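You operate a simulated robot arm through the tools that you are given. There is no shell and no other tool. Be economical: measure what you need, move in short steps, check, and stop when the job is done.

You are at the controls of a simulated robot arm. One attempt, no reset.

## Task
Put things in order on the door side top. At the end: the blue napkin roll stands where the green napkin roll stood; the red napkin roll stands where the blue napkin roll stood; the clear measuring cup stands where the pink dye catcher stood; the green napkin roll stands where the clear measuring cup stood; the pink dye catcher is in the black tray; whatever was shut is shut again. Leave all else as you found it, and nothing knocked over.
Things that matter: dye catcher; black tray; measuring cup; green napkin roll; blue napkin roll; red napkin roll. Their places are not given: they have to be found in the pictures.

Only the result counts: the job must be done as asked and must still hold three seconds after the hand-in. Knocking over, shifting, dropping, spilling or breaking anything else fails it. Flat cloth is picked up by pressing the open fingertips on it (5 to 10 N) and closing them slowly along it; thin cloth reads only 2 to 8 mm in the jaws.

## Robot
A 7-joint arm with a two-finger parallel gripper, fixed in place. Base frame: the origin is at the foot of the arm, x ahead of it, y to its left, z up. Readings come in mm, degrees, newtons and seconds.
With the tool pointing down near the work surface it reaches from about 280 to 680 mm from the base axis. Its first joint turns from -66.0 to 66.0 degrees. Payload 1.57 kg.
The tool frame sits at the grasp point between the pads (the TCP): z along the fingers, y along the line on which they close. The tips reach 30 mm beyond it. Largest opening 110 mm; finger width 24, thickness 12; the body of the gripper, 48 by 112 mm, starts 78 mm behind the TCP.
Orientation is told as [roll, pitch, yaw] about the base's x, y, z axes, in that order, counted from this pose: with the fingers straight down and closing along the base's y, the tool's x points along the base's -x, its y along +y and its z along -z.

## Interface
- The arm moves only by the tool move_arm. Its argument "increments" is a list of rows, each a list of 7 numbers: the turn, a rotation vector about the tool's x, y, z in units of 180 degrees (1.0 is 180 degrees), then the shift along the tool's x, y, z in units of 250 mm (1.0 is 250 mm), then the gripper command, from -1 (shut) to 1 (fully open), values between in proportion. In form: [[ax, ay, az, x, y, z, grip], ...]. A call has 1 to 8 rows; each row is the pose to reach, as a shift and turn from the pose commanded when the call began, along the tool's axes at that moment. A call with a number of a shift or a turn outside -1 to 1 is refused whole. Each row takes 0.2 s and may step no farther than 50 mm and 8.6 degrees from the row before; otherwise, or with a gripper value out of range, the whole call is refused. Where a pose cannot be reached the arm comes as near as it can. A force on the tool above 40 N (or 10 N above the force at the start of the call, whichever is more), or a blocked arm, ends the call early, and 0.2 s more pass. The fingers move at their own pace (about 108 mm/s each) and stop on an object; they squeeze with about 20 N. The grip force told is the motor's: it shows also when the fingers shut on nothing. Time passes only in rows, and 0.2 s behind the last, so rows that repeat a pose let the fingers close. It gives the time, the measured TCP pose, the force on the tool (base axes), the opening and the grip force at its end, in the units of the frame above (readings bear some noise), and new pictures: "pictures" is both (left out), scene, wrist or none.
- Cameras (640 x 400 px; columns grow to the right, rows downward): "scene" is fixed at [158.6, -380.7, 1429.1]; the picture's right is [0.87, -0.50, 0.00], its down [-0.22, -0.38, -0.90] and it looks along [0.45, 0.78, -0.44] (base axes); focal length 314 px, centre (320, 200). "wrist" rides on the gripper at [70, 16, -141] in the tool frame; the picture's right is [-0.23, 0.97, 0.00], its down [-0.86, -0.20, -0.48] and it looks along [-0.47, -0.11, 0.88] (tool axes); focal length 222 px, centre (320, 200).
- measure_at(camera, pixels): for up to 12 pixels [column, row] of the newest picture of that camera ("zoom" is the newest enlarged one), the place [x, y, z] in the base frame of the surface seen there, good to about 2 mm, but the place of the scene camera against the robot may be out by one fixed shift of up to 12 mm in any direction. It takes no simulated time.
- close_up(camera, box): a new picture of the part [left, top, right, bottom] of that camera's present view, enlarged. It takes no simulated time.
- close_job(): hands the job in; it is judged then, once.

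Keep the steps short. Do not move on a guess: measure, check each grasp and each placing, and mend mistakes. In all there are 80 turns and 170 pictures (those below and enlarged ones count). Leave the gripper open and the arm clear of the work at the hand-in unless told otherwise, and finish with a single line.

The tools are called after ">>>" by a JSON object that holds its "op" and its "data". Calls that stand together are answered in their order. move_arm: Moves the arm, as the interface text tells. Its arguments: {"type":"object","properties":{"increments":{"type":"array","items":{"type":"array","items":{"type":"number"}}},"pictures":{"type":"string","enum":["both","scene","wrist","none"]}},"required":["increments"]} The other tools are called the same way: measure_at (camera, pixels) gives the place of the surface under pixels of a picture; close_up (camera, box) takes an enlarged picture of a part of a camera's view; close_job () hands the job in.

At the start:

```text
t: 0.0
eef_pos: [328.6, 28.0, 1179.4]
ee_rot: [0.1, 0.0, -0.1]
contact_force: [-0.1, -0.7, -0.2]
gripper_width: 109.8
gripper_force: 0.0
```

scene: 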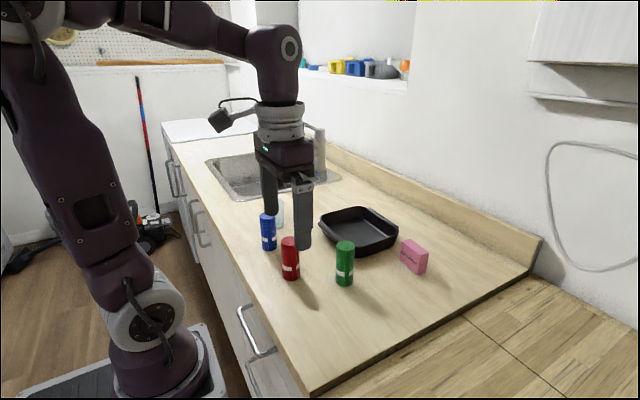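
wrist: 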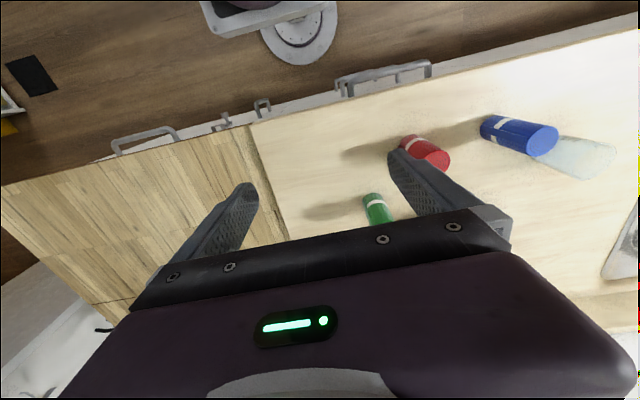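

I see three rolls, the cup behind the blue roll, the tray and the pink box. I'll enlarge the scene to measure them.

>>> {"op": "close_up", "data": {"camera": "scene", "box": [240, 180, 440, 305]}}

>>> {"op": "close_up", "data": {"camera": "wrist", "box": [340, 90, 640, 278]}}

```text
3.20 times, centred on (340, 242) of scene
```

zoom: 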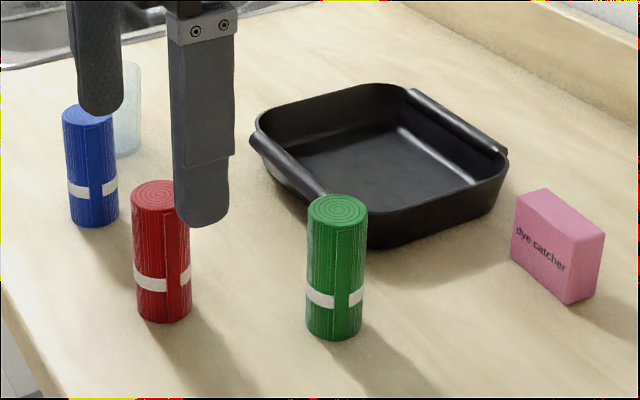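

```text
2.13 times, centred on (490, 184) of wrist
```

zoom: 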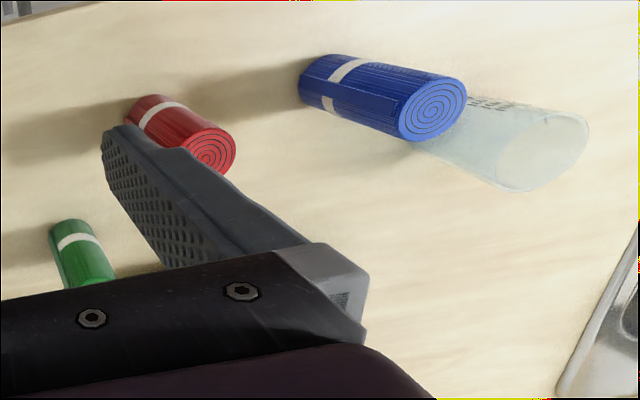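

Now measuring tops in both views.

>>> {"op": "measure_at", "data": {"camera": "scene", "pixels": [[267.5, 215.5], [290, 239], [345.3, 244.5], [411, 240.5], [427, 253], [419, 254], [403, 242], [358, 231], [282, 202], [320, 224], [398, 229], [356, 256]]}}

>>> {"op": "measure_at", "data": {"camera": "zoom", "pixels": [[433, 110], [211, 153], [318, 100], [150, 125], [560, 130], [540, 150], [587, 130], [500, 185], [450, 145], [580, 140], [70, 250], [250, 60]]}}

```text
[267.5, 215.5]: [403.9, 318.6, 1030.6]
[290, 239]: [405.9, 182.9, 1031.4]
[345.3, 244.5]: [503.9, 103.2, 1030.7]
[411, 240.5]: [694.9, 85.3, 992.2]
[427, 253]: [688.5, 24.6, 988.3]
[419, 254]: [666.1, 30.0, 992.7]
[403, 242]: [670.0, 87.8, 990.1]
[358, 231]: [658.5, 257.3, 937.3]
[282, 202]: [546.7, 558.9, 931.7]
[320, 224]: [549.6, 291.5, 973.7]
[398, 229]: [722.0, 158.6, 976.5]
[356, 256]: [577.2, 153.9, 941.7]
```

```text
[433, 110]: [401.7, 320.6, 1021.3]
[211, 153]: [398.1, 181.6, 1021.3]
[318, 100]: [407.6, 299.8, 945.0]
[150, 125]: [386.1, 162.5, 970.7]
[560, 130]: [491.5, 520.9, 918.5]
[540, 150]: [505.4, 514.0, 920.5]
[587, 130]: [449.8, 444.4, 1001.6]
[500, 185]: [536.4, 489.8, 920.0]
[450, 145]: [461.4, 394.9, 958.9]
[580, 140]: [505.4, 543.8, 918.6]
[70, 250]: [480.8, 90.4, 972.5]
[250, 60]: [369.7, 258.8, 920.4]
```

Wrist measures suggest the scene camera is about 10 mm high. I'll move forward at height to see the pink box and tray from the wrist camera.

>>> {"op": "move_arm", "data": {"increments": [[0, 0, 0, -0.18, 0.03, 0, 1], [0, 0, 0, -0.36, 0.06, 0, 1], [0, 0, 0, -0.54, 0.08, 0, 1], [0, 0, 0, -0.72, 0.1, 0, 1], [0, 0, 0, -0.9, 0.11, 0, 1], [0, 0, 0, -1.0, 0.12, 0, 1]]}}

```text
t: 1.4
eef_pos: [579.2, 56.9, 1179.1]
ee_rot: [0.0, 0.0, 0.0]
contact_force: [0.6, -0.5, -0.3]
gripper_width: 110.1
gripper_force: 0.1
```

scene: 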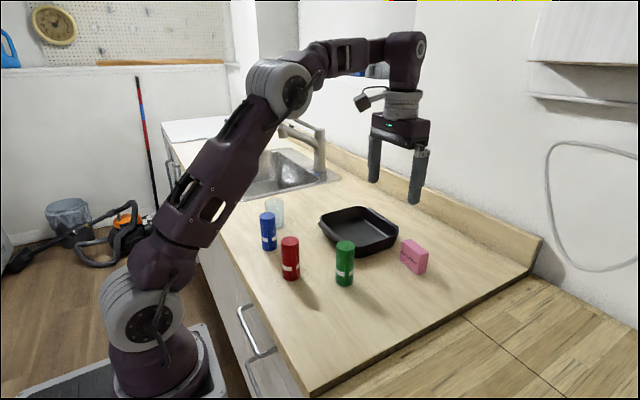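
wrist: 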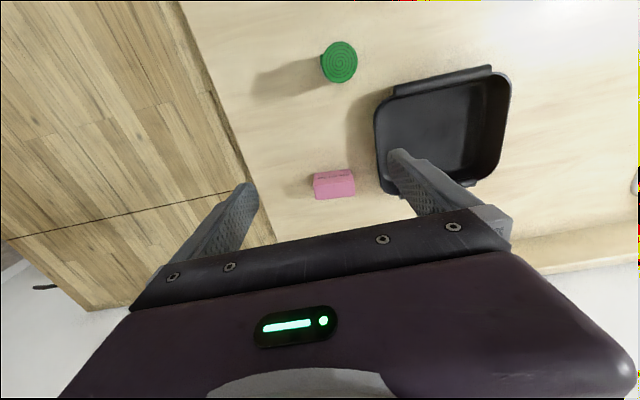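

Good view. Enlarging both for precise pixels.

>>> {"op": "close_up", "data": {"camera": "scene", "box": [240, 180, 440, 305]}}

>>> {"op": "close_up", "data": {"camera": "wrist", "box": [290, 30, 530, 180]}}

>>> {"op": "close_up", "data": {"camera": "wrist", "box": [290, 150, 386, 210]}}

```text
3.20 times, centred on (340, 242) of scene
```

zoom: 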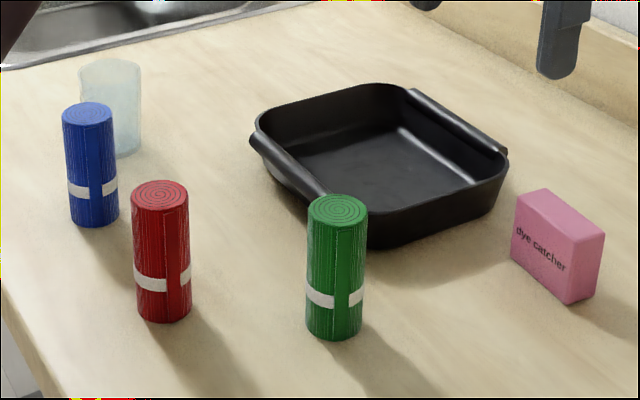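

```text
2.67 times, centred on (410, 105) of wrist
```

zoom: 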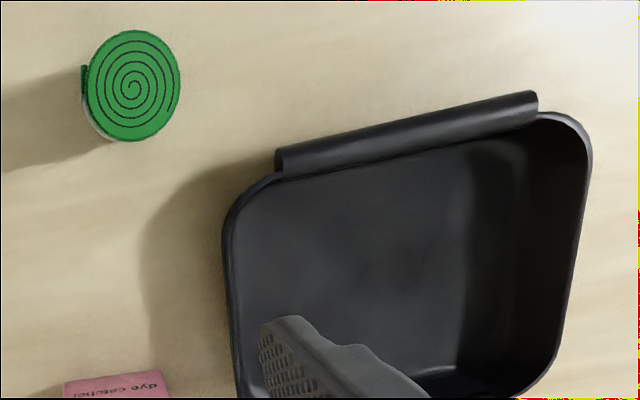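

```text
6.67 times, centred on (338, 180) of wrist
```

zoom: 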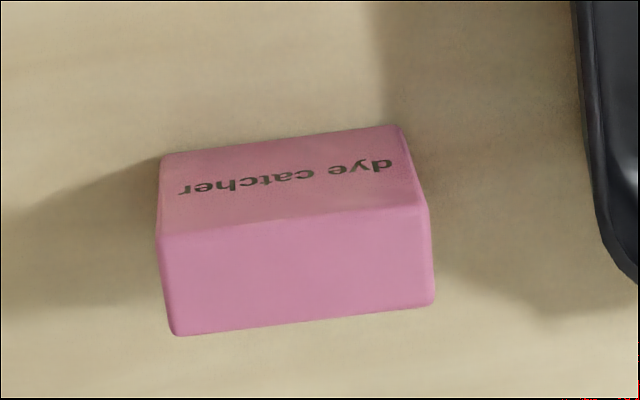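

>>> {"op": "measure_at", "data": {"camera": "zoom", "pixels": [[166, 242], [422, 212], [428, 302], [184, 330], [300, 270], [168, 160], [396, 130], [80, 60], [585, 100]]}}

>>> {"op": "measure_at", "data": {"camera": "wrist", "pixels": [[339.1, 63], [323, 63], [355.5, 63], [339, 47], [339, 80], [430, 120], [377, 115], [385, 180], [510, 95], [440, 80], [395, 95], [488, 180]]}}

```text
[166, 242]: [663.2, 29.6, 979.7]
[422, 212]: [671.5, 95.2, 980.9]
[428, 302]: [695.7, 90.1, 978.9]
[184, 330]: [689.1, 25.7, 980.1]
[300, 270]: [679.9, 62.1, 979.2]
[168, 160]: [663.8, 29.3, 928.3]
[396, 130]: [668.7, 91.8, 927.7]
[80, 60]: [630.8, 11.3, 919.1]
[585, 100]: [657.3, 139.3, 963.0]
```

```text
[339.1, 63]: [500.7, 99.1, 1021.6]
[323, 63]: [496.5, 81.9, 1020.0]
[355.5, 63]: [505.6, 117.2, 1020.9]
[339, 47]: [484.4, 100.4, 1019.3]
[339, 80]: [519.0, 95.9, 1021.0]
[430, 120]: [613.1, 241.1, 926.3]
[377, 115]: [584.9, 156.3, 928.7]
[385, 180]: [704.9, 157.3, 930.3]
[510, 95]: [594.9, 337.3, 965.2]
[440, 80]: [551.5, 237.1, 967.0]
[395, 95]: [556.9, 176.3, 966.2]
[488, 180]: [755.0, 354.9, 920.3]
```

Box centre is about (680, 60), top at 980, turned about -7°. Moving over it, yawing to align, and descending partway to check reach.

>>> {"op": "move_arm", "data": {"increments": [[0, 0, 0.02, -0.18, 0.01, 0, 1], [0, 0, 0.037, -0.36, 0.012, 0.05, 1], [0, 0, 0.037, -0.404, 0.012, 0.2, 1], [0, 0, 0.037, -0.404, 0.012, 0.36, 1], [0, 0, 0.037, -0.404, 0.012, 0.54, 1], [0, 0, 0.037, -0.404, 0.012, 0.54, 1]]}}

```text
t: 2.8
eef_pos: [675.4, 59.1, 1043.8]
ee_rot: [0.0, 0.0, -6.6]
contact_force: [-0.2, -0.3, 0.0]
gripper_width: 110.3
gripper_force: 0.1
out of reach, approached as far as the arm can: row 1, 2, 3, 4, 5, 6
```

scene: 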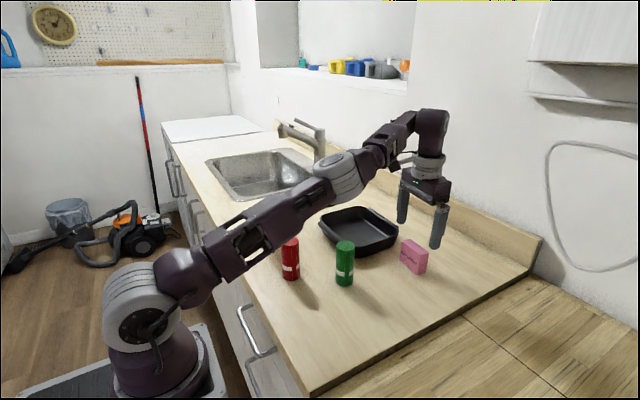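
wrist: 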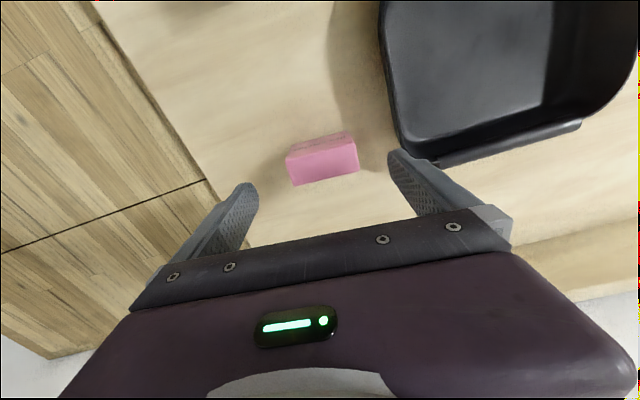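

5 mm short in x, but within the box depth. Fingers straddle the box clear of the tray. Descending to TCP z ≈ 958.

>>> {"op": "move_arm", "data": {"increments": [[0, 0, 0, 0, 0, 0.12, 1], [0, 0, 0, 0, 0, 0.24, 1], [0, 0, 0, 0, 0, 0.34, 1], [0, 0, 0, 0, 0, 0.34, 1]]}}

```text
t: 3.8
eef_pos: [674.3, 60.4, 959.2]
ee_rot: [0.0, 0.0, -6.7]
contact_force: [0.1, 0.5, 0.1]
gripper_width: 110.0
gripper_force: 0.0
```

scene: 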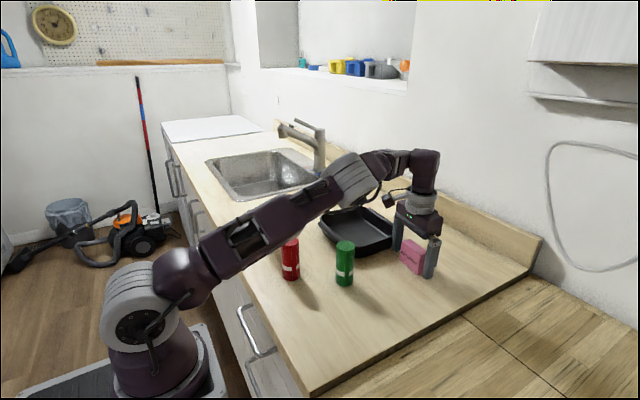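
wrist: 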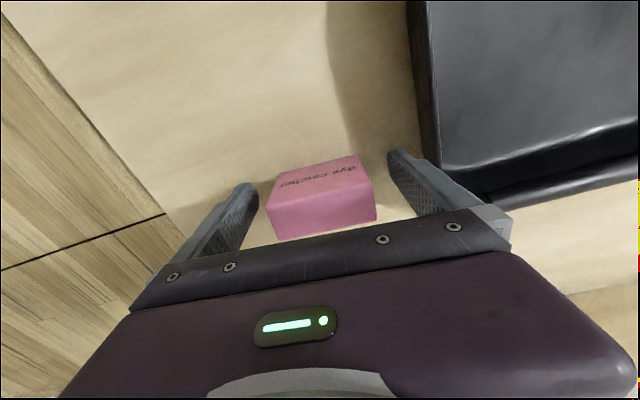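

In place; nudging 4 mm forward and closing.

>>> {"op": "move_arm", "data": {"increments": [[0, 0, 0, -0.016, 0, 0, 1], [0, 0, 0, -0.016, 0, 0, 0], [0, 0, 0, -0.016, 0, 0, -1], [0, 0, 0, -0.016, 0, 0, -1], [0, 0, 0, -0.016, 0, 0, -1]], "pictures": "wrist"}}

```text
t: 5.0
eef_pos: [680.3, 61.0, 958.3]
ee_rot: [0.1, 0.1, -6.6]
contact_force: [-0.4, -0.3, -0.4]
gripper_width: 69.3
gripper_force: 20.0
```

wrist: 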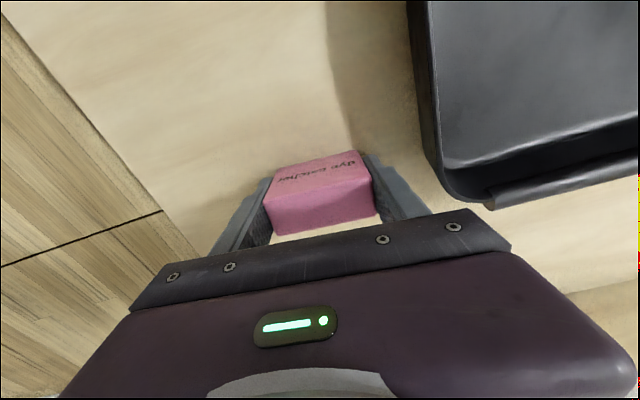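

Gripped (69 mm, 20 N). Lifting and moving over the tray at height.

>>> {"op": "move_arm", "data": {"increments": [[0, 0, 0, 0, 0, -0.12, -1], [0, 0, 0, 0.02, 0, -0.26, -1], [0, 0, 0, 0.06, 0, -0.4, -1], [0, 0, -0.01, 0.11, 0.16, -0.42, -1], [0, 0, -0.02, 0.16, 0.34, -0.42, -1], [0, 0, -0.037, 0.21, 0.52, -0.42, -1], [0, 0, -0.037, 0.264, 0.7, -0.42, -1], [0, 0, -0.037, 0.264, 0.714, -0.42, -1]]}}

```text
t: 6.8
eef_pos: [620.2, 235.2, 1065.6]
ee_rot: [-0.1, 0.0, -0.2]
contact_force: [0.1, 0.4, -1.0]
gripper_width: 69.1
gripper_force: 19.9
out of reach, approached as far as the arm can: row 6, 7, 8
```

scene: 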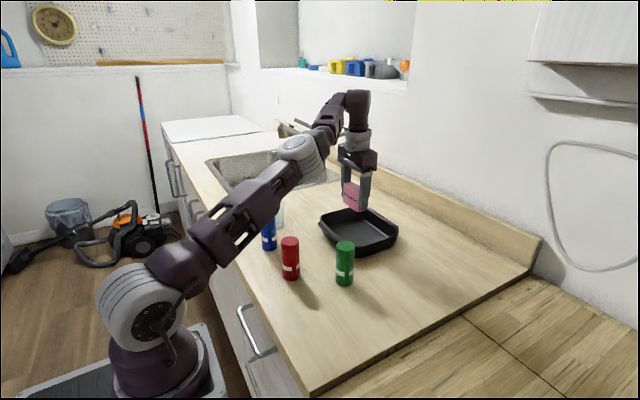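
wrist: 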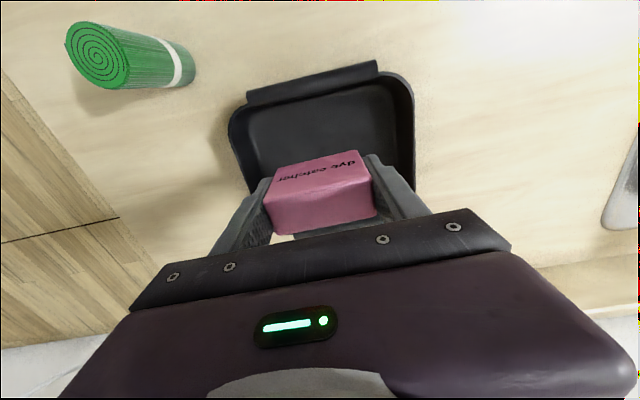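

Over the tray at (620, 235). Measuring the tray's rim and floor to choose the drop spot.

>>> {"op": "measure_at", "data": {"camera": "wrist", "pixels": [[231, 125], [245, 110], [262, 140], [300, 110], [300, 130], [360, 110], [392, 120], [412, 105], [412, 140], [245, 165], [350, 130], [330, 85]]}}

>>> {"op": "measure_at", "data": {"camera": "scene", "pixels": [[320, 221], [336, 212], [398, 229], [371, 209], [356, 247], [360, 225], [345, 226], [372, 230], [384, 230]]}}

```text
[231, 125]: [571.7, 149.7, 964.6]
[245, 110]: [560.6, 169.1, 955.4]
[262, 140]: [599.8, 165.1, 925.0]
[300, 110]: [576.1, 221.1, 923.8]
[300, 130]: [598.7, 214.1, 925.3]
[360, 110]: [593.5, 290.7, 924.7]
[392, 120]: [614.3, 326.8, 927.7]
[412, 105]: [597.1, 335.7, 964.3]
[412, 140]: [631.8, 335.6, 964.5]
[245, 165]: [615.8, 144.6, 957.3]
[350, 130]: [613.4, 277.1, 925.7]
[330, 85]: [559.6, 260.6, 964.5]
```

```text
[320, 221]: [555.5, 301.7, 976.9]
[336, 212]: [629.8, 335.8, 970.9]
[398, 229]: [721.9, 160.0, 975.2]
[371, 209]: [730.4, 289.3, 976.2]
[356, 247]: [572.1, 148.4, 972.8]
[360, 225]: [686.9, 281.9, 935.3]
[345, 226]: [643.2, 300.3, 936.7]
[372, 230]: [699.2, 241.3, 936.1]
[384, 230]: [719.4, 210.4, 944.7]
```

Tray floor 925, spans x 558–722, y 147–338. Current spot is well inside. Lowering till the box bottom meets the floor (TCP ≈ 964).

>>> {"op": "move_arm", "data": {"increments": [[0, 0, 0, 0, 0, 0.15, -1], [0, 0, 0, 0, 0, 0.3, -1], [0, 0, 0, 0, 0, 0.38, -1], [0, 0, 0, 0, 0, 0.4, -1], [0, 0, 0, 0, 0, 0.405, -1]], "pictures": "none"}}

```text
t: 8.0
eef_pos: [618.6, 235.2, 963.5]
ee_rot: [0.0, 0.0, 0.0]
contact_force: [0.1, 1.1, -0.1]
gripper_width: 69.2
gripper_force: 20.0
```

>>> {"op": "move_arm", "data": {"increments": [[0, 0, 0, 0, 0, 0.006, -1], [0, 0, 0, 0, 0, 0.01, -1]], "pictures": "wrist"}}

```text
t: 8.6
eef_pos: [620.1, 235.8, 964.0]
ee_rot: [0.1, -0.2, 0.0]
contact_force: [-1.8, 5.0, 16.5]
gripper_width: 69.3
gripper_force: 20.3
```

wrist: 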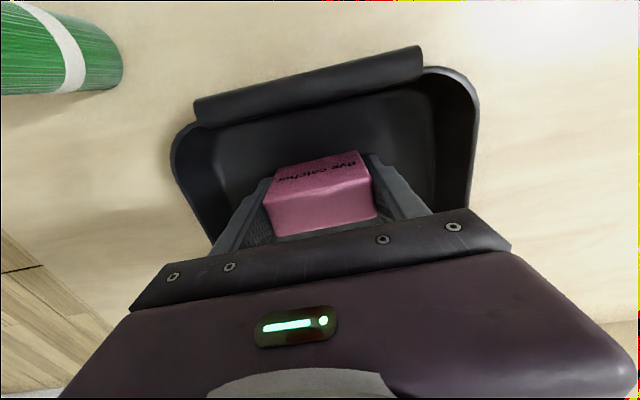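

Contact (16 N): the box sits on the floor. Opening and lifting.

>>> {"op": "move_arm", "data": {"increments": [[0, 0, 0, 0, 0, -0.008, 0.6], [0, 0, 0, 0, 0, -0.008, 0.7], [0, 0, 0, 0, 0, -0.1, 0.7], [0, 0, 0, 0, 0, -0.28, 0.8], [0, 0, 0, 0, 0, -0.46, 1], [0, 0, 0, 0.1, 0, -0.6, 1], [0, 0, 0, 0.28, 0, -0.68, 1]]}}

```text
t: 10.2
eef_pos: [544.0, 233.6, 1130.9]
ee_rot: [0.0, 0.0, 0.0]
contact_force: [0.2, -0.3, 0.1]
gripper_width: 109.9
gripper_force: 0.0
```

scene: 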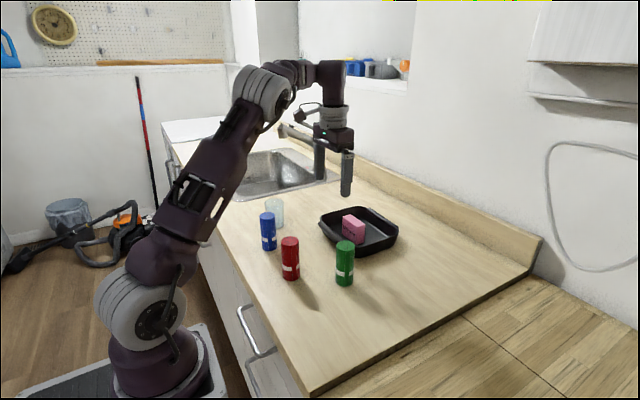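
wrist: 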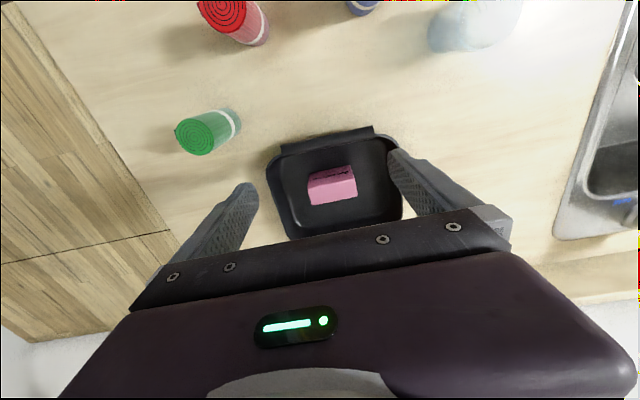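

Pink box is upright in the tray. Now moving to view the measuring cup from above.

>>> {"op": "move_arm", "data": {"increments": [[0, 0, 0, 0.08, 0.14, -0.06, 1], [0, 0, 0, 0.16, 0.28, -0.12, 1], [0, 0, 0, 0.24, 0.42, -0.18, 1], [0, 0, 0, 0.32, 0.56, -0.2, 1], [0, 0, 0, 0.376, 0.664, -0.2, 1]]}}

>>> {"op": "close_up", "data": {"camera": "wrist", "box": [200, 20, 440, 170]}}

```text
t: 11.4
eef_pos: [458.3, 374.1, 1171.0]
ee_rot: [-0.8, 0.5, -0.1]
contact_force: [-0.2, 0.5, 0.6]
gripper_width: 110.0
gripper_force: 0.1
out of reach, approached as far as the arm can: row 4, 5
```

scene: 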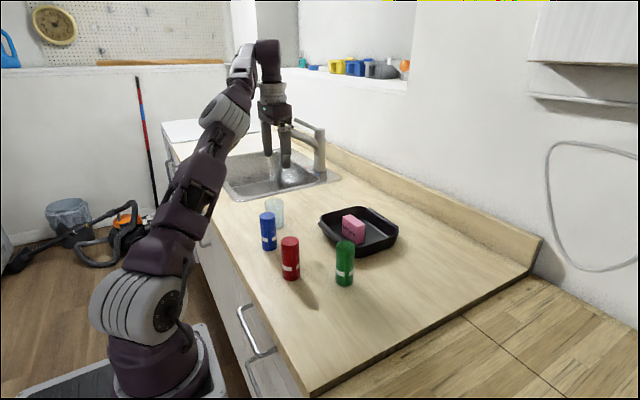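
wrist: 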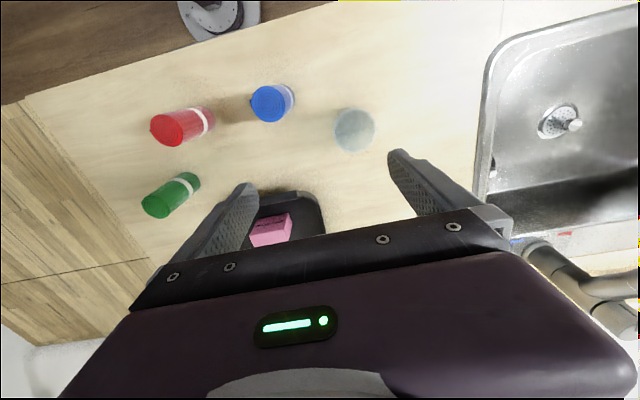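

```text
2.67 times, centred on (320, 95) of wrist
```

zoom: 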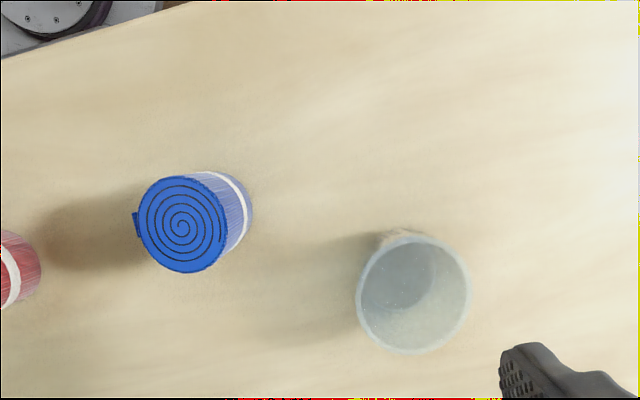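

>>> {"op": "measure_at", "data": {"camera": "zoom", "pixels": [[358, 292], [360, 285], [468, 295], [413, 351], [413, 238], [405, 290], [420, 320], [182, 224], [138, 224], [227, 224], [182, 176], [182, 271]]}}

>>> {"op": "measure_at", "data": {"camera": "scene", "pixels": [[275, 200], [267, 205], [283, 204], [283, 225], [275, 204], [277, 215], [281, 222], [280, 199], [268, 216], [290, 240], [345, 245]]}}

>>> {"op": "close_up", "data": {"camera": "scene", "box": [250, 185, 314, 225]}}

```text
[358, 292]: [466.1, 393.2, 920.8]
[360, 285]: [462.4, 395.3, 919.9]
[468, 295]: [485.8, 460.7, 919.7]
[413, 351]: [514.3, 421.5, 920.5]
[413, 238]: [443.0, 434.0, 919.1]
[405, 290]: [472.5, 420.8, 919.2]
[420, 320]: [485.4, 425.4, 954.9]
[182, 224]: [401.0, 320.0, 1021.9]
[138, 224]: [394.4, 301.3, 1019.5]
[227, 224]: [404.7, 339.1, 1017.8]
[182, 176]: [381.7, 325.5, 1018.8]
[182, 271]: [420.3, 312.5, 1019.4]
```

```text
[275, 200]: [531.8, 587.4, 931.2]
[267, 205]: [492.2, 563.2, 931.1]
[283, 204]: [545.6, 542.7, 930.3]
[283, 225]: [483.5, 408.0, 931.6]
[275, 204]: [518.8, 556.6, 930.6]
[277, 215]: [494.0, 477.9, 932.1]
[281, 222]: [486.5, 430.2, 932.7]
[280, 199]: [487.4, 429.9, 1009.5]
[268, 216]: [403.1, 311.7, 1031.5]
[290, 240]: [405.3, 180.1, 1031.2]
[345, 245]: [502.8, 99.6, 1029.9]
```

```text
10.00 times, centred on (282, 205) of scene
```

zoom: 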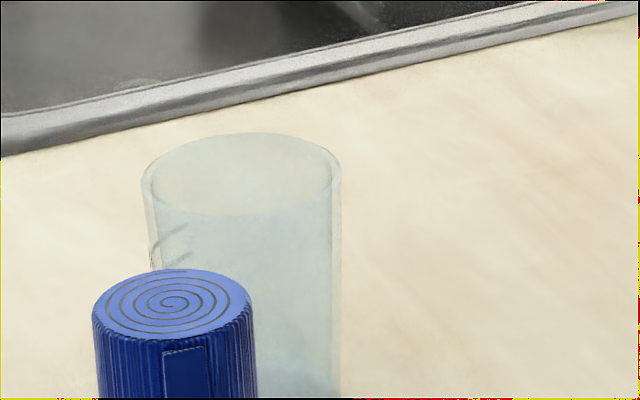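

Cup rim (z≈1000) centre works out at about (459, 420), diameter ~58; blue roll at (401, 320); fingers fit between. Going over the cup, partway down.

>>> {"op": "move_arm", "data": {"increments": [[0, 0, 0, 0, 0.03, 0.15, 1], [0, 0, 0, 0, 0.1, 0.3, 1], [0, 0, 0, 0, 0.184, 0.42, 1], [0, 0, 0, 0, 0.184, 0.48, 1], [0, 0, 0, 0, 0.184, 0.48, 1]]}}

```text
t: 12.6
eef_pos: [460.0, 420.6, 1052.0]
ee_rot: [-0.1, 0.0, 0.0]
contact_force: [-0.4, -0.2, 0.0]
gripper_width: 110.1
gripper_force: 0.1
```

scene: 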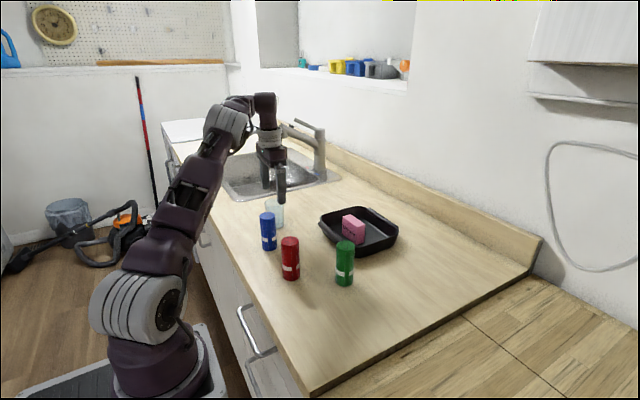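
wrist: 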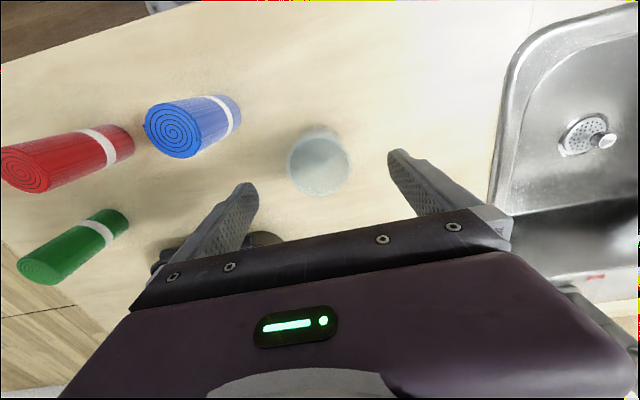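

Prediction matches the picture (rim centre at ~(320,165)). Descending to grasp height.

>>> {"op": "move_arm", "data": {"increments": [[0, 0, 0, 0, 0, 0.12, 1], [0, 0, 0, 0, 0, 0.24, 1], [0, 0, 0, 0, 0, 0.34, 1], [0, 0, 0, 0, 0, 0.376, 1], [0, 0, 0, 0, 0, 0.376, 1]]}}

```text
t: 13.8
eef_pos: [456.5, 419.5, 957.8]
ee_rot: [0.0, 0.1, 0.0]
contact_force: [0.6, -0.2, -0.9]
gripper_width: 109.9
gripper_force: 0.0
```

scene: 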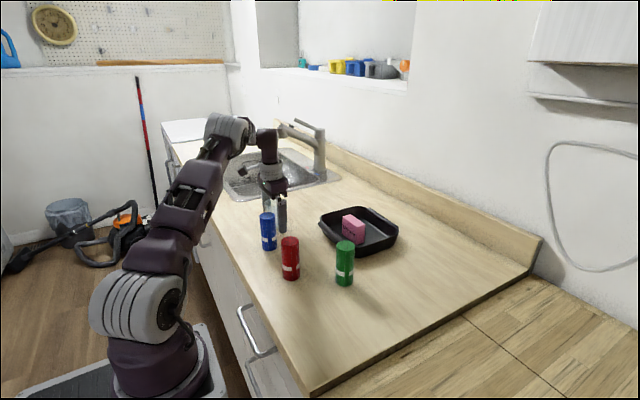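
wrist: 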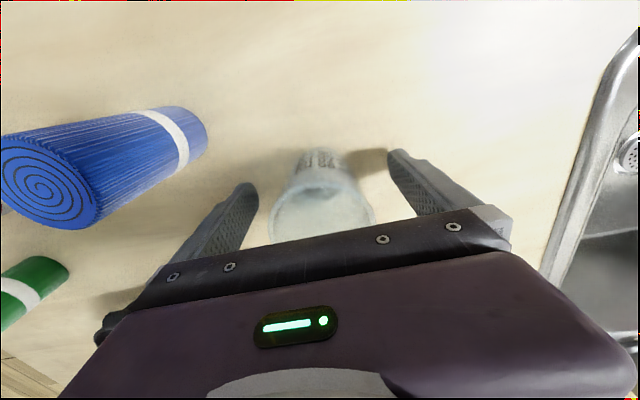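

Cup is centred between the pads. Closing.

>>> {"op": "move_arm", "data": {"increments": [[0, 0, 0, -0.008, 0, 0, 0.5], [0, 0, 0, -0.008, 0, 0, 0], [0, 0, 0, -0.008, 0, 0, -1], [0, 0, 0, -0.008, 0, 0, -1]], "pictures": "wrist"}}

>>> {"op": "close_up", "data": {"camera": "wrist", "box": [240, 130, 400, 230]}}

```text
t: 14.8
eef_pos: [459.5, 421.4, 959.7]
ee_rot: [0.0, 0.0, 0.1]
contact_force: [0.6, -0.3, 0.0]
gripper_width: 58.1
gripper_force: 20.0
```

wrist: 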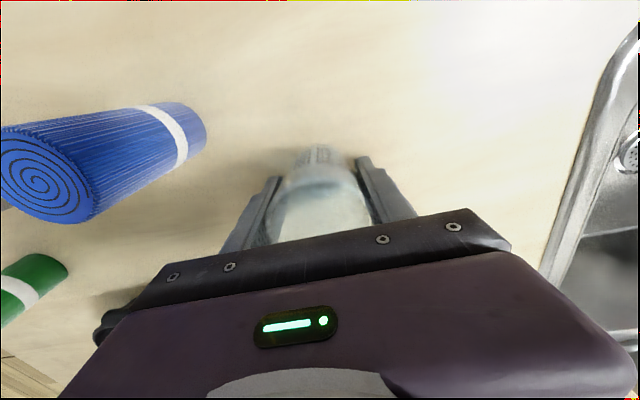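

```text
4.00 times, centred on (320, 180) of wrist
```

zoom: 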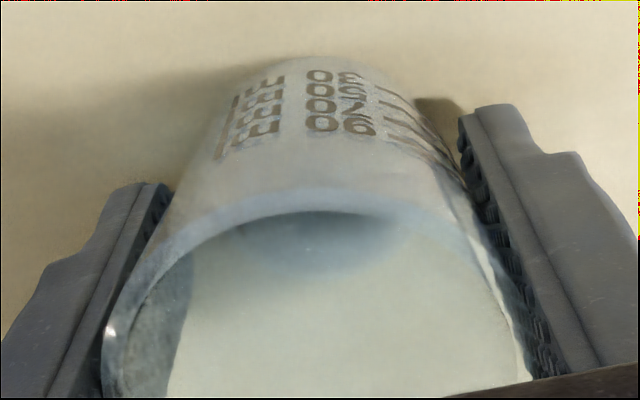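

Gripped at 58 mm. Lifting gently, keeping level.

>>> {"op": "move_arm", "data": {"increments": [[0, 0, 0, 0, 0, -0.04, -1], [0, 0, 0, 0, 0, -0.12, -1], [0, 0, 0, 0, 0, -0.22, -1], [0, 0, 0, 0, 0, -0.32, -1], [0, 0, 0, 0, 0, -0.4, -1], [0, 0, 0, 0, -0.08, -0.42, -1], [0, 0, 0, -0.06, -0.2, -0.42, -1], [0, 0, 0, -0.13, -0.34, -0.42, -1]]}}

```text
t: 16.6
eef_pos: [496.4, 335.2, 1065.1]
ee_rot: [-0.1, 0.0, 0.1]
contact_force: [1.3, -0.1, -0.4]
gripper_width: 58.0
gripper_force: 19.7
```

scene: 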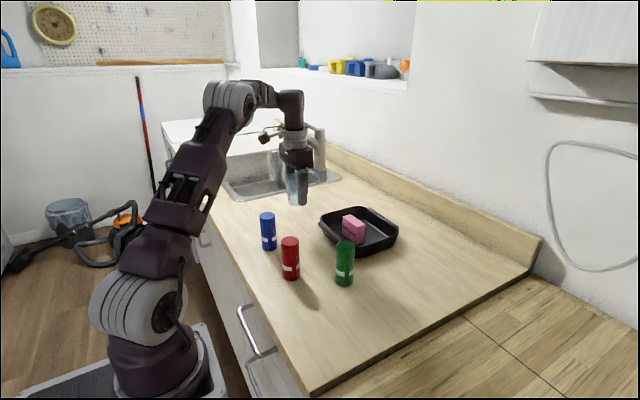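
wrist: 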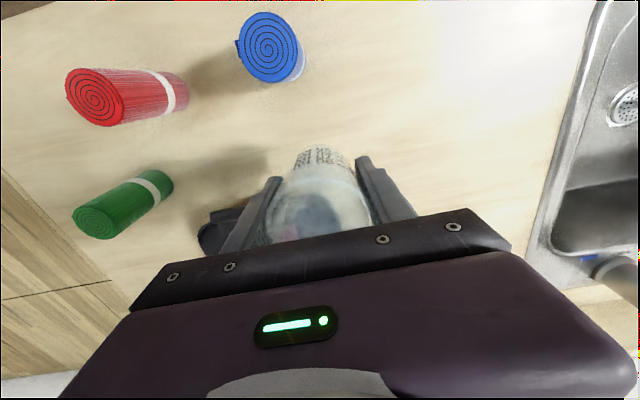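

>>> {"op": "move_arm", "data": {"increments": [[0, 0, 0, -0.07, -0.12, 0, -1], [0, 0, 0, -0.16, -0.26, 0, -1], [0, 0, 0, -0.25, -0.4, 0, -1], [0, 0, 0, -0.34, -0.55, 0, -1], [0, 0, 0, -0.43, -0.7, 0, -1], [0, 0, 0, -0.52, -0.84, 0, -1], [0, 0, 0, -0.58, -0.94, 0, -1], [0, 0, 0, -0.62, -1.0, 0, -1]]}}

```text
t: 18.4
eef_pos: [649.4, 82.4, 1064.1]
ee_rot: [0.0, 0.0, 0.0]
contact_force: [0.7, -0.8, -0.6]
gripper_width: 58.1
gripper_force: 20.5
```

scene: 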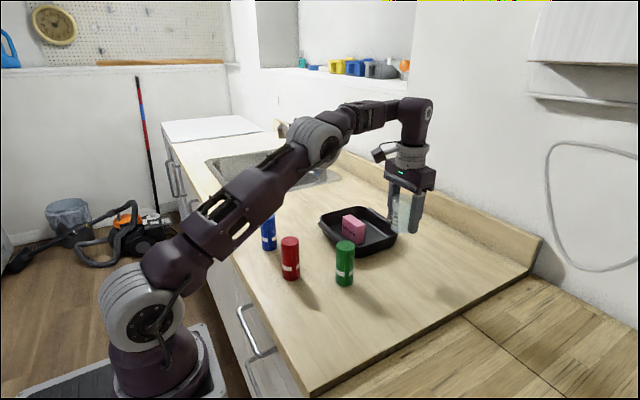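
wrist: 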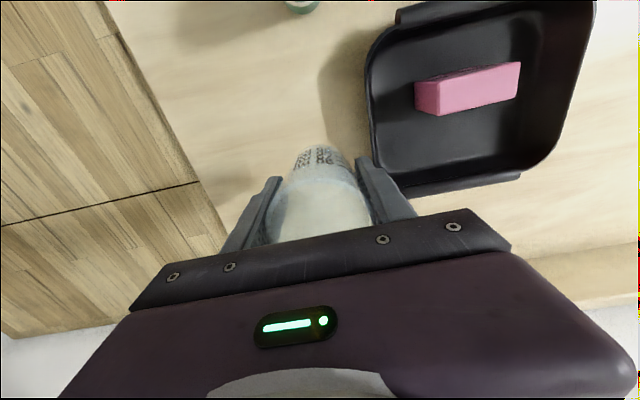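

>>> {"op": "move_arm", "data": {"increments": [[0, 0, 0, -0.04, -0.05, 0.05, -1], [0, 0, 0, -0.06, -0.09, 0.15, -1], [0, 0, 0, -0.08, -0.09, 0.24, -1], [0, 0, 0, -0.11, -0.09, 0.32, -1], [0, 0, 0, -0.122, -0.09, 0.38, -1], [0, 0, 0, -0.122, -0.09, 0.405, -1]]}}

```text
t: 19.8
eef_pos: [679.3, 62.5, 963.2]
ee_rot: [0.0, 0.0, 0.0]
contact_force: [-0.3, 0.6, -0.8]
gripper_width: 58.1
gripper_force: 20.6
```

scene: 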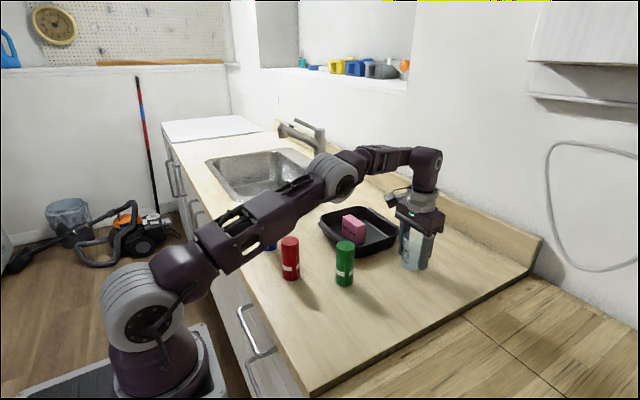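
wrist: 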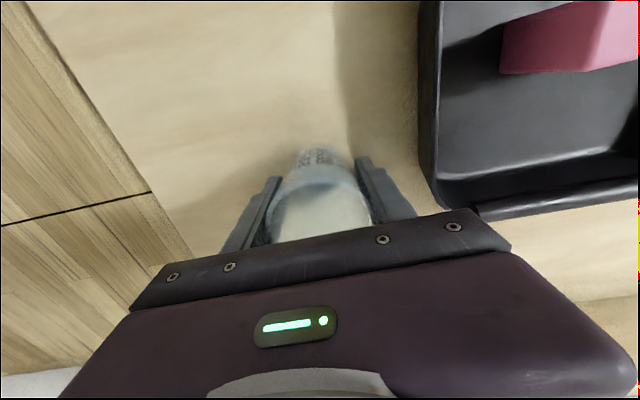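

Lowering gently to contact.

>>> {"op": "move_arm", "data": {"increments": [[0, 0, 0, 0, -0.008, 0.01, -1], [0, 0, 0, 0, -0.008, 0.018, -1], [0, 0, 0, 0, -0.008, 0.024, -1]], "pictures": "none"}}

```text
t: 20.6
eef_pos: [678.8, 62.0, 959.0]
ee_rot: [0.0, 0.0, 0.1]
contact_force: [-3.3, 0.1, 10.2]
gripper_width: 58.1
gripper_force: 19.9
```

Contact at 959. Opening, then lifting straight up.

>>> {"op": "move_arm", "data": {"increments": [[0, 0, 0, 0, 0, -0.004, 0.3], [0, 0, 0, 0, 0, -0.004, 0.7], [0, 0, 0, 0, 0, -0.004, 0.7], [0, 0, 0, 0.0, 0, -0.1, 0.8], [0, 0, 0, 0.0, 0, -0.24, 0.8], [0, 0, 0, 0.04, 0, -0.4, 0.8], [0, 0, 0, 0.14, 0, -0.55, 1], [0, 0, 0, 0.3, 0, -0.65, 1]]}}

```text
t: 22.4
eef_pos: [604.5, 57.7, 1121.8]
ee_rot: [0.0, -0.1, 0.0]
contact_force: [0.0, -0.3, -0.1]
gripper_width: 109.9
gripper_force: 0.0
out of reach, approached as far as the arm can: row 5
```

scene: 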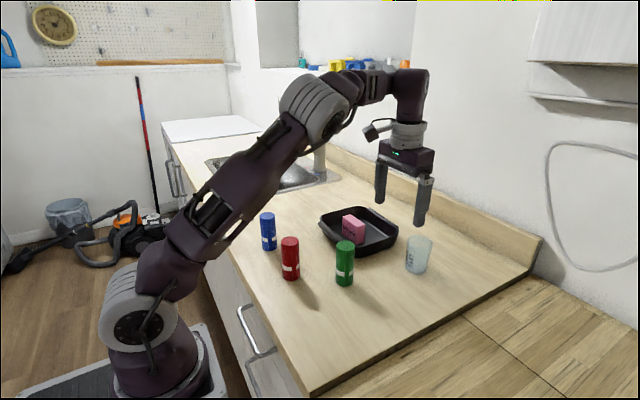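
wrist: 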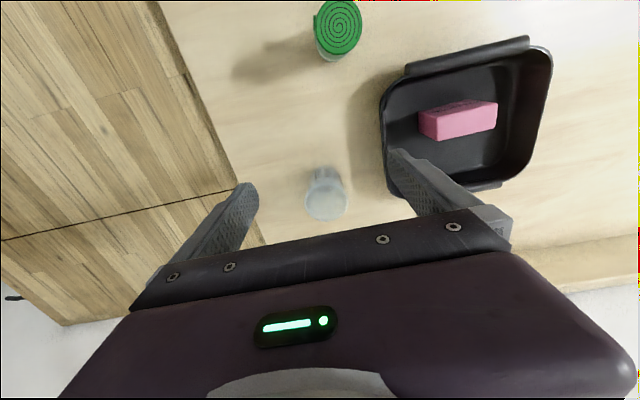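

Cup stands on the pink box's old place. Now to the green roll at (501, 99).

>>> {"op": "move_arm", "data": {"increments": [[0, 0, 0, 0.15, 0.06, 0, 1], [0, 0, 0, 0.3, 0.12, 0, 1], [0, 0, 0, 0.414, 0.166, 0, 1], [0, 0, 0, 0.414, 0.166, 0.1, 1], [0, 0, 0, 0.414, 0.166, 0.2, 1], [0, 0, 0, 0.414, 0.166, 0.25, 1]]}}

```text
t: 23.8
eef_pos: [500.1, 101.3, 1057.1]
ee_rot: [0.0, 0.0, -0.1]
contact_force: [0.4, 0.3, 0.7]
gripper_width: 110.0
gripper_force: 0.0
```

scene: 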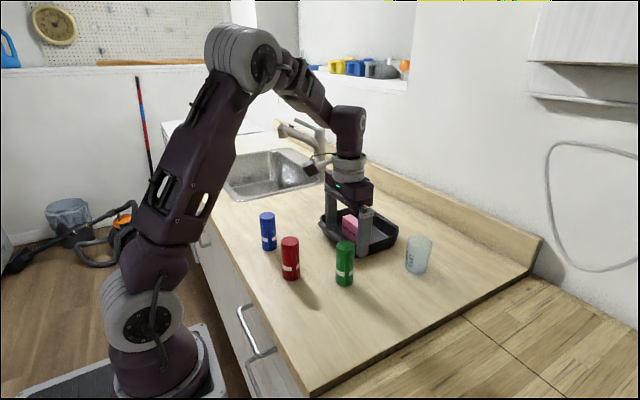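
wrist: 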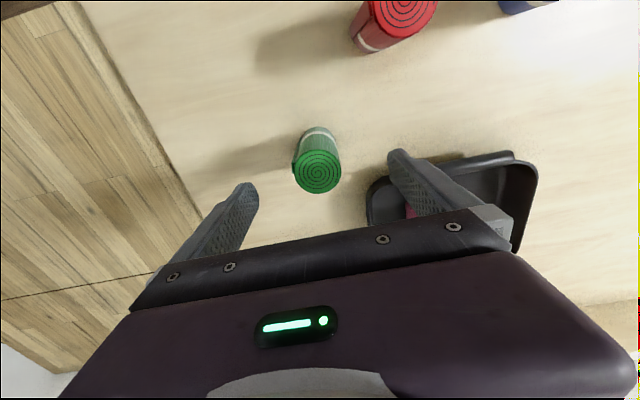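

Roll centred between the fingers. Descending to z ≈ 972 and closing.

>>> {"op": "move_arm", "data": {"increments": [[0, 0, 0, 0, -0.006, 0.12, 1], [0, 0, 0, 0, -0.006, 0.24, 1], [0, 0, 0, 0, -0.006, 0.34, 1], [0, 0, 0, 0, -0.006, 0.34, 0.2], [0, 0, 0, 0, -0.006, 0.34, -0.2], [0, 0, 0, 0, -0.006, 0.34, -1], [0, 0, 0, 0, -0.006, 0.34, -1]], "pictures": "wrist"}}

```text
t: 25.4
eef_pos: [499.0, 99.3, 971.5]
ee_rot: [0.0, 0.0, 0.0]
contact_force: [0.5, -1.5, -0.1]
gripper_width: 40.7
gripper_force: 20.2
```

wrist: 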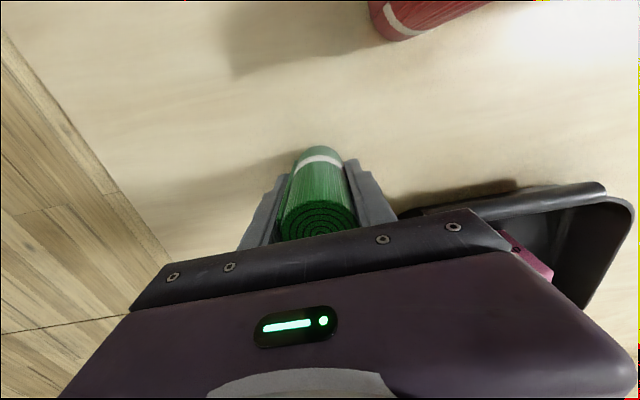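

Gripped (40.7 mm). Lifting high and moving toward the cup's old place (459, 420.5).

>>> {"op": "move_arm", "data": {"increments": [[0, 0, 0, 0, 0, -0.1, -1], [0, 0, 0, 0, 0, -0.25, -1], [0, 0, 0, 0, 0, -0.4, -1], [0, 0, 0, 0, 0.04, -0.494, -1], [0, 0, 0, 0.02, 0.2, -0.494, -1], [0, 0, 0, 0.04, 0.38, -0.494, -1], [0, 0, 0, 0.06, 0.56, -0.494, -1], [0, 0, 0, 0.08, 0.72, -0.494, -1]], "pictures": "none"}}

>>> {"op": "move_arm", "data": {"increments": [[0, 0, 0, 0.02, 0.14, 0, -1], [0, 0, 0, 0.04, 0.3, 0, -1], [0, 0, 0, 0.06, 0.46, 0, -1], [0, 0, 0, 0.08, 0.55, 0, -1], [0, 0, 0, 0.08, 0.564, 0.04, -1], [0, 0, 0, 0.08, 0.564, 0.06, -1]]}}

```text
t: 27.2
eef_pos: [483.0, 279.1, 1098.6]
ee_rot: [0.0, 0.0, -0.2]
contact_force: [1.2, 0.0, -0.5]
gripper_width: 41.0
gripper_force: 19.9
```

```text
t: 28.6
eef_pos: [459.7, 420.2, 1082.6]
ee_rot: [0.0, -0.1, -0.1]
contact_force: [-0.4, 2.0, -0.3]
gripper_width: 40.9
gripper_force: 20.1
```

scene: 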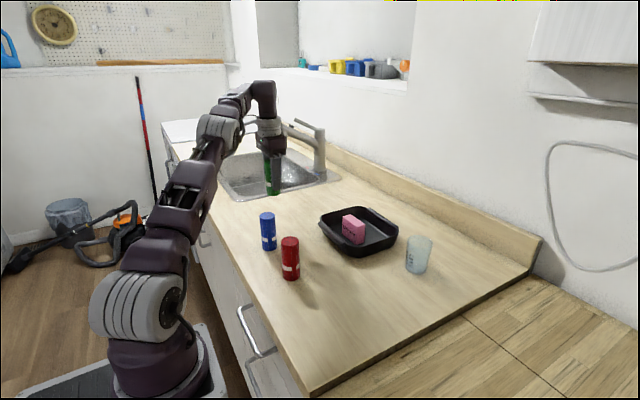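
wrist: 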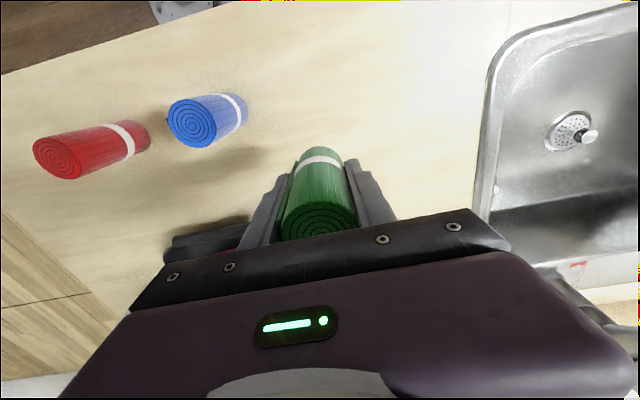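

Over the spot. Lowering to just above the table.

>>> {"op": "move_arm", "data": {"increments": [[0, 0, 0, 0, 0, 0.13, -1], [0, 0, 0, 0, 0, 0.27, -1], [0, 0, 0, 0, 0, 0.38, -1], [0, 0, 0, 0, 0, 0.425, -1], [0, 0, 0, 0, 0, 0.425, -1]], "pictures": "none"}}

>>> {"op": "move_arm", "data": {"increments": [[0, 0, 0, 0, 0, 0.009, -1], [0, 0, 0, 0, 0, 0.016, -1], [0, 0, 0, 0, 0, 0.02, -1]], "pictures": "none"}}

```text
t: 29.8
eef_pos: [458.6, 421.5, 976.4]
ee_rot: [0.0, 0.0, 0.0]
contact_force: [-0.7, 0.5, -0.8]
gripper_width: 40.7
gripper_force: 19.6
```

```text
t: 30.6
eef_pos: [461.0, 421.8, 971.0]
ee_rot: [0.1, -0.1, -0.1]
contact_force: [-1.1, -3.8, 14.8]
gripper_width: 41.0
gripper_force: 19.8
```

Contact (15 N). Opening and lifting straight up.

>>> {"op": "move_arm", "data": {"increments": [[0, 0, 0, 0, 0, -0.006, 0.0], [0, 0, 0, 0, 0, -0.006, 0.6], [0, 0, 0, 0, 0, -0.006, 0.6], [0, 0, 0, 0.0, 0, -0.12, 0.6], [0, 0, 0, 0.0, 0, -0.28, 0.6], [0, 0, 0, 0.0, 0, -0.4, 0.8], [0, 0, 0, 0.1, -0.12, -0.45, 1], [0, 0, 0, 0.19, -0.26, -0.48, 1]]}}

```text
t: 32.4
eef_pos: [411.9, 357.8, 1089.7]
ee_rot: [0.0, 0.0, 0.0]
contact_force: [-1.1, -1.0, -0.5]
gripper_width: 109.8
gripper_force: 0.1
```

scene: 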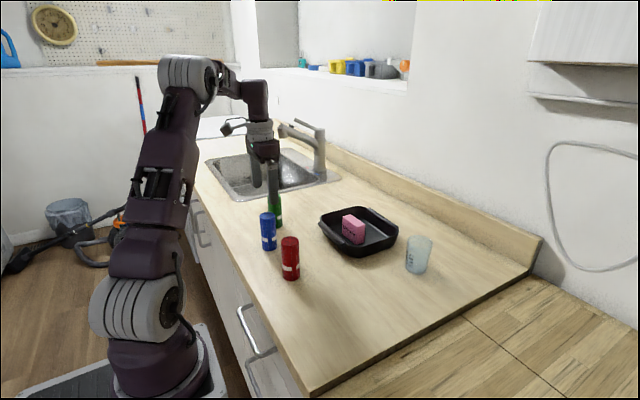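
wrist: 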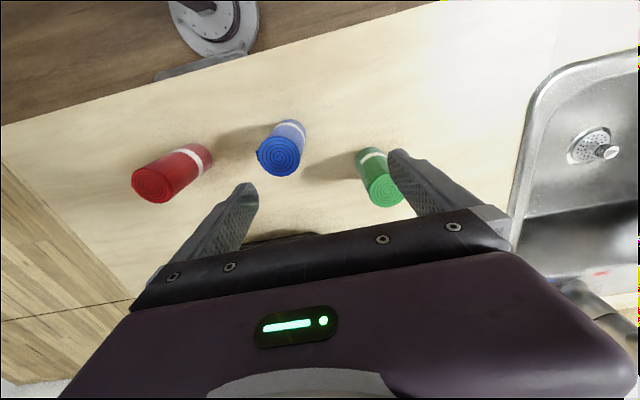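

Green stands. Measuring tops before grasping the blue one.

>>> {"op": "measure_at", "data": {"camera": "wrist", "pixels": [[279, 157], [258, 157], [300, 157], [279, 137], [279, 176], [153, 184], [133, 184], [172, 184], [153, 168], [153, 201], [383, 191]]}}

```text
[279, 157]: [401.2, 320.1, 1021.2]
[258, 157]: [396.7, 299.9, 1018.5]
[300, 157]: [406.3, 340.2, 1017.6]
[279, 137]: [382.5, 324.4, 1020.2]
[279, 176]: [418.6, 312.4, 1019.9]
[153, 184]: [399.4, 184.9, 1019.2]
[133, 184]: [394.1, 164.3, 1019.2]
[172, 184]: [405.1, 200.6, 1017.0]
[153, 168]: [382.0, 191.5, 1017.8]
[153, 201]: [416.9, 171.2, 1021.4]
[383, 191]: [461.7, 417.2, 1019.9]
```

Blue at (401, 319.5); moving over it and descending.

>>> {"op": "move_arm", "data": {"increments": [[0, 0, 0, 0.044, -0.152, 0, 1], [0, 0, 0, 0.044, -0.152, 0, 1], [0, 0, 0, 0.044, -0.152, 0.12, 1]]}}

```text
t: 33.2
eef_pos: [402.8, 319.7, 1060.6]
ee_rot: [0.0, -0.1, 0.0]
contact_force: [0.2, 0.1, 0.1]
gripper_width: 110.0
gripper_force: 0.1
```

scene: 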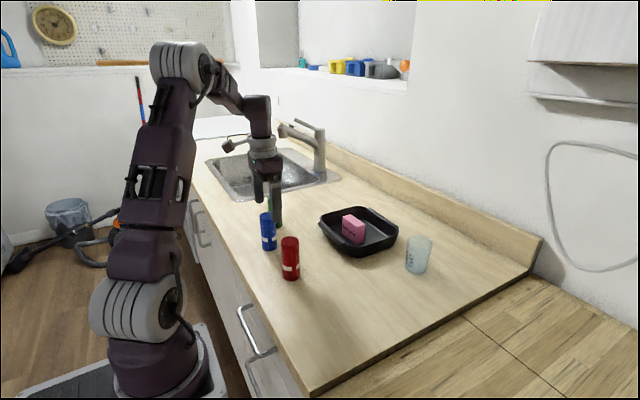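
wrist: 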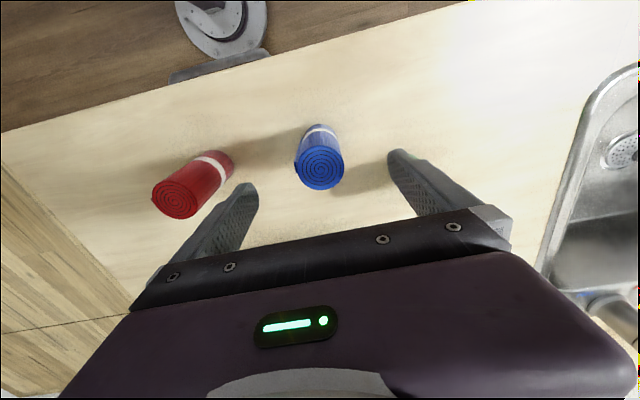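

>>> {"op": "move_arm", "data": {"increments": [[0, 0, 0, 0.004, 0, 0.12, 1], [0, 0, 0, 0.004, 0, 0.25, 1], [0, 0, 0, 0.004, 0, 0.354, 1], [0, 0, 0, 0.004, 0, 0.354, 0.2], [0, 0, 0, 0.004, 0, 0.354, -0.2], [0, 0, 0, 0.004, 0, 0.354, -1], [0, 0, 0, 0.004, 0, 0.354, -1]], "pictures": "wrist"}}

```text
t: 34.8
eef_pos: [400.8, 318.9, 970.6]
ee_rot: [0.0, -0.1, 0.0]
contact_force: [-0.1, 0.0, 0.2]
gripper_width: 41.2
gripper_force: 20.4
```

wrist: 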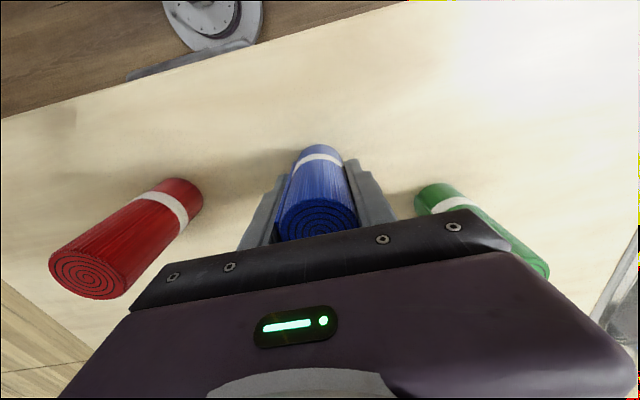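

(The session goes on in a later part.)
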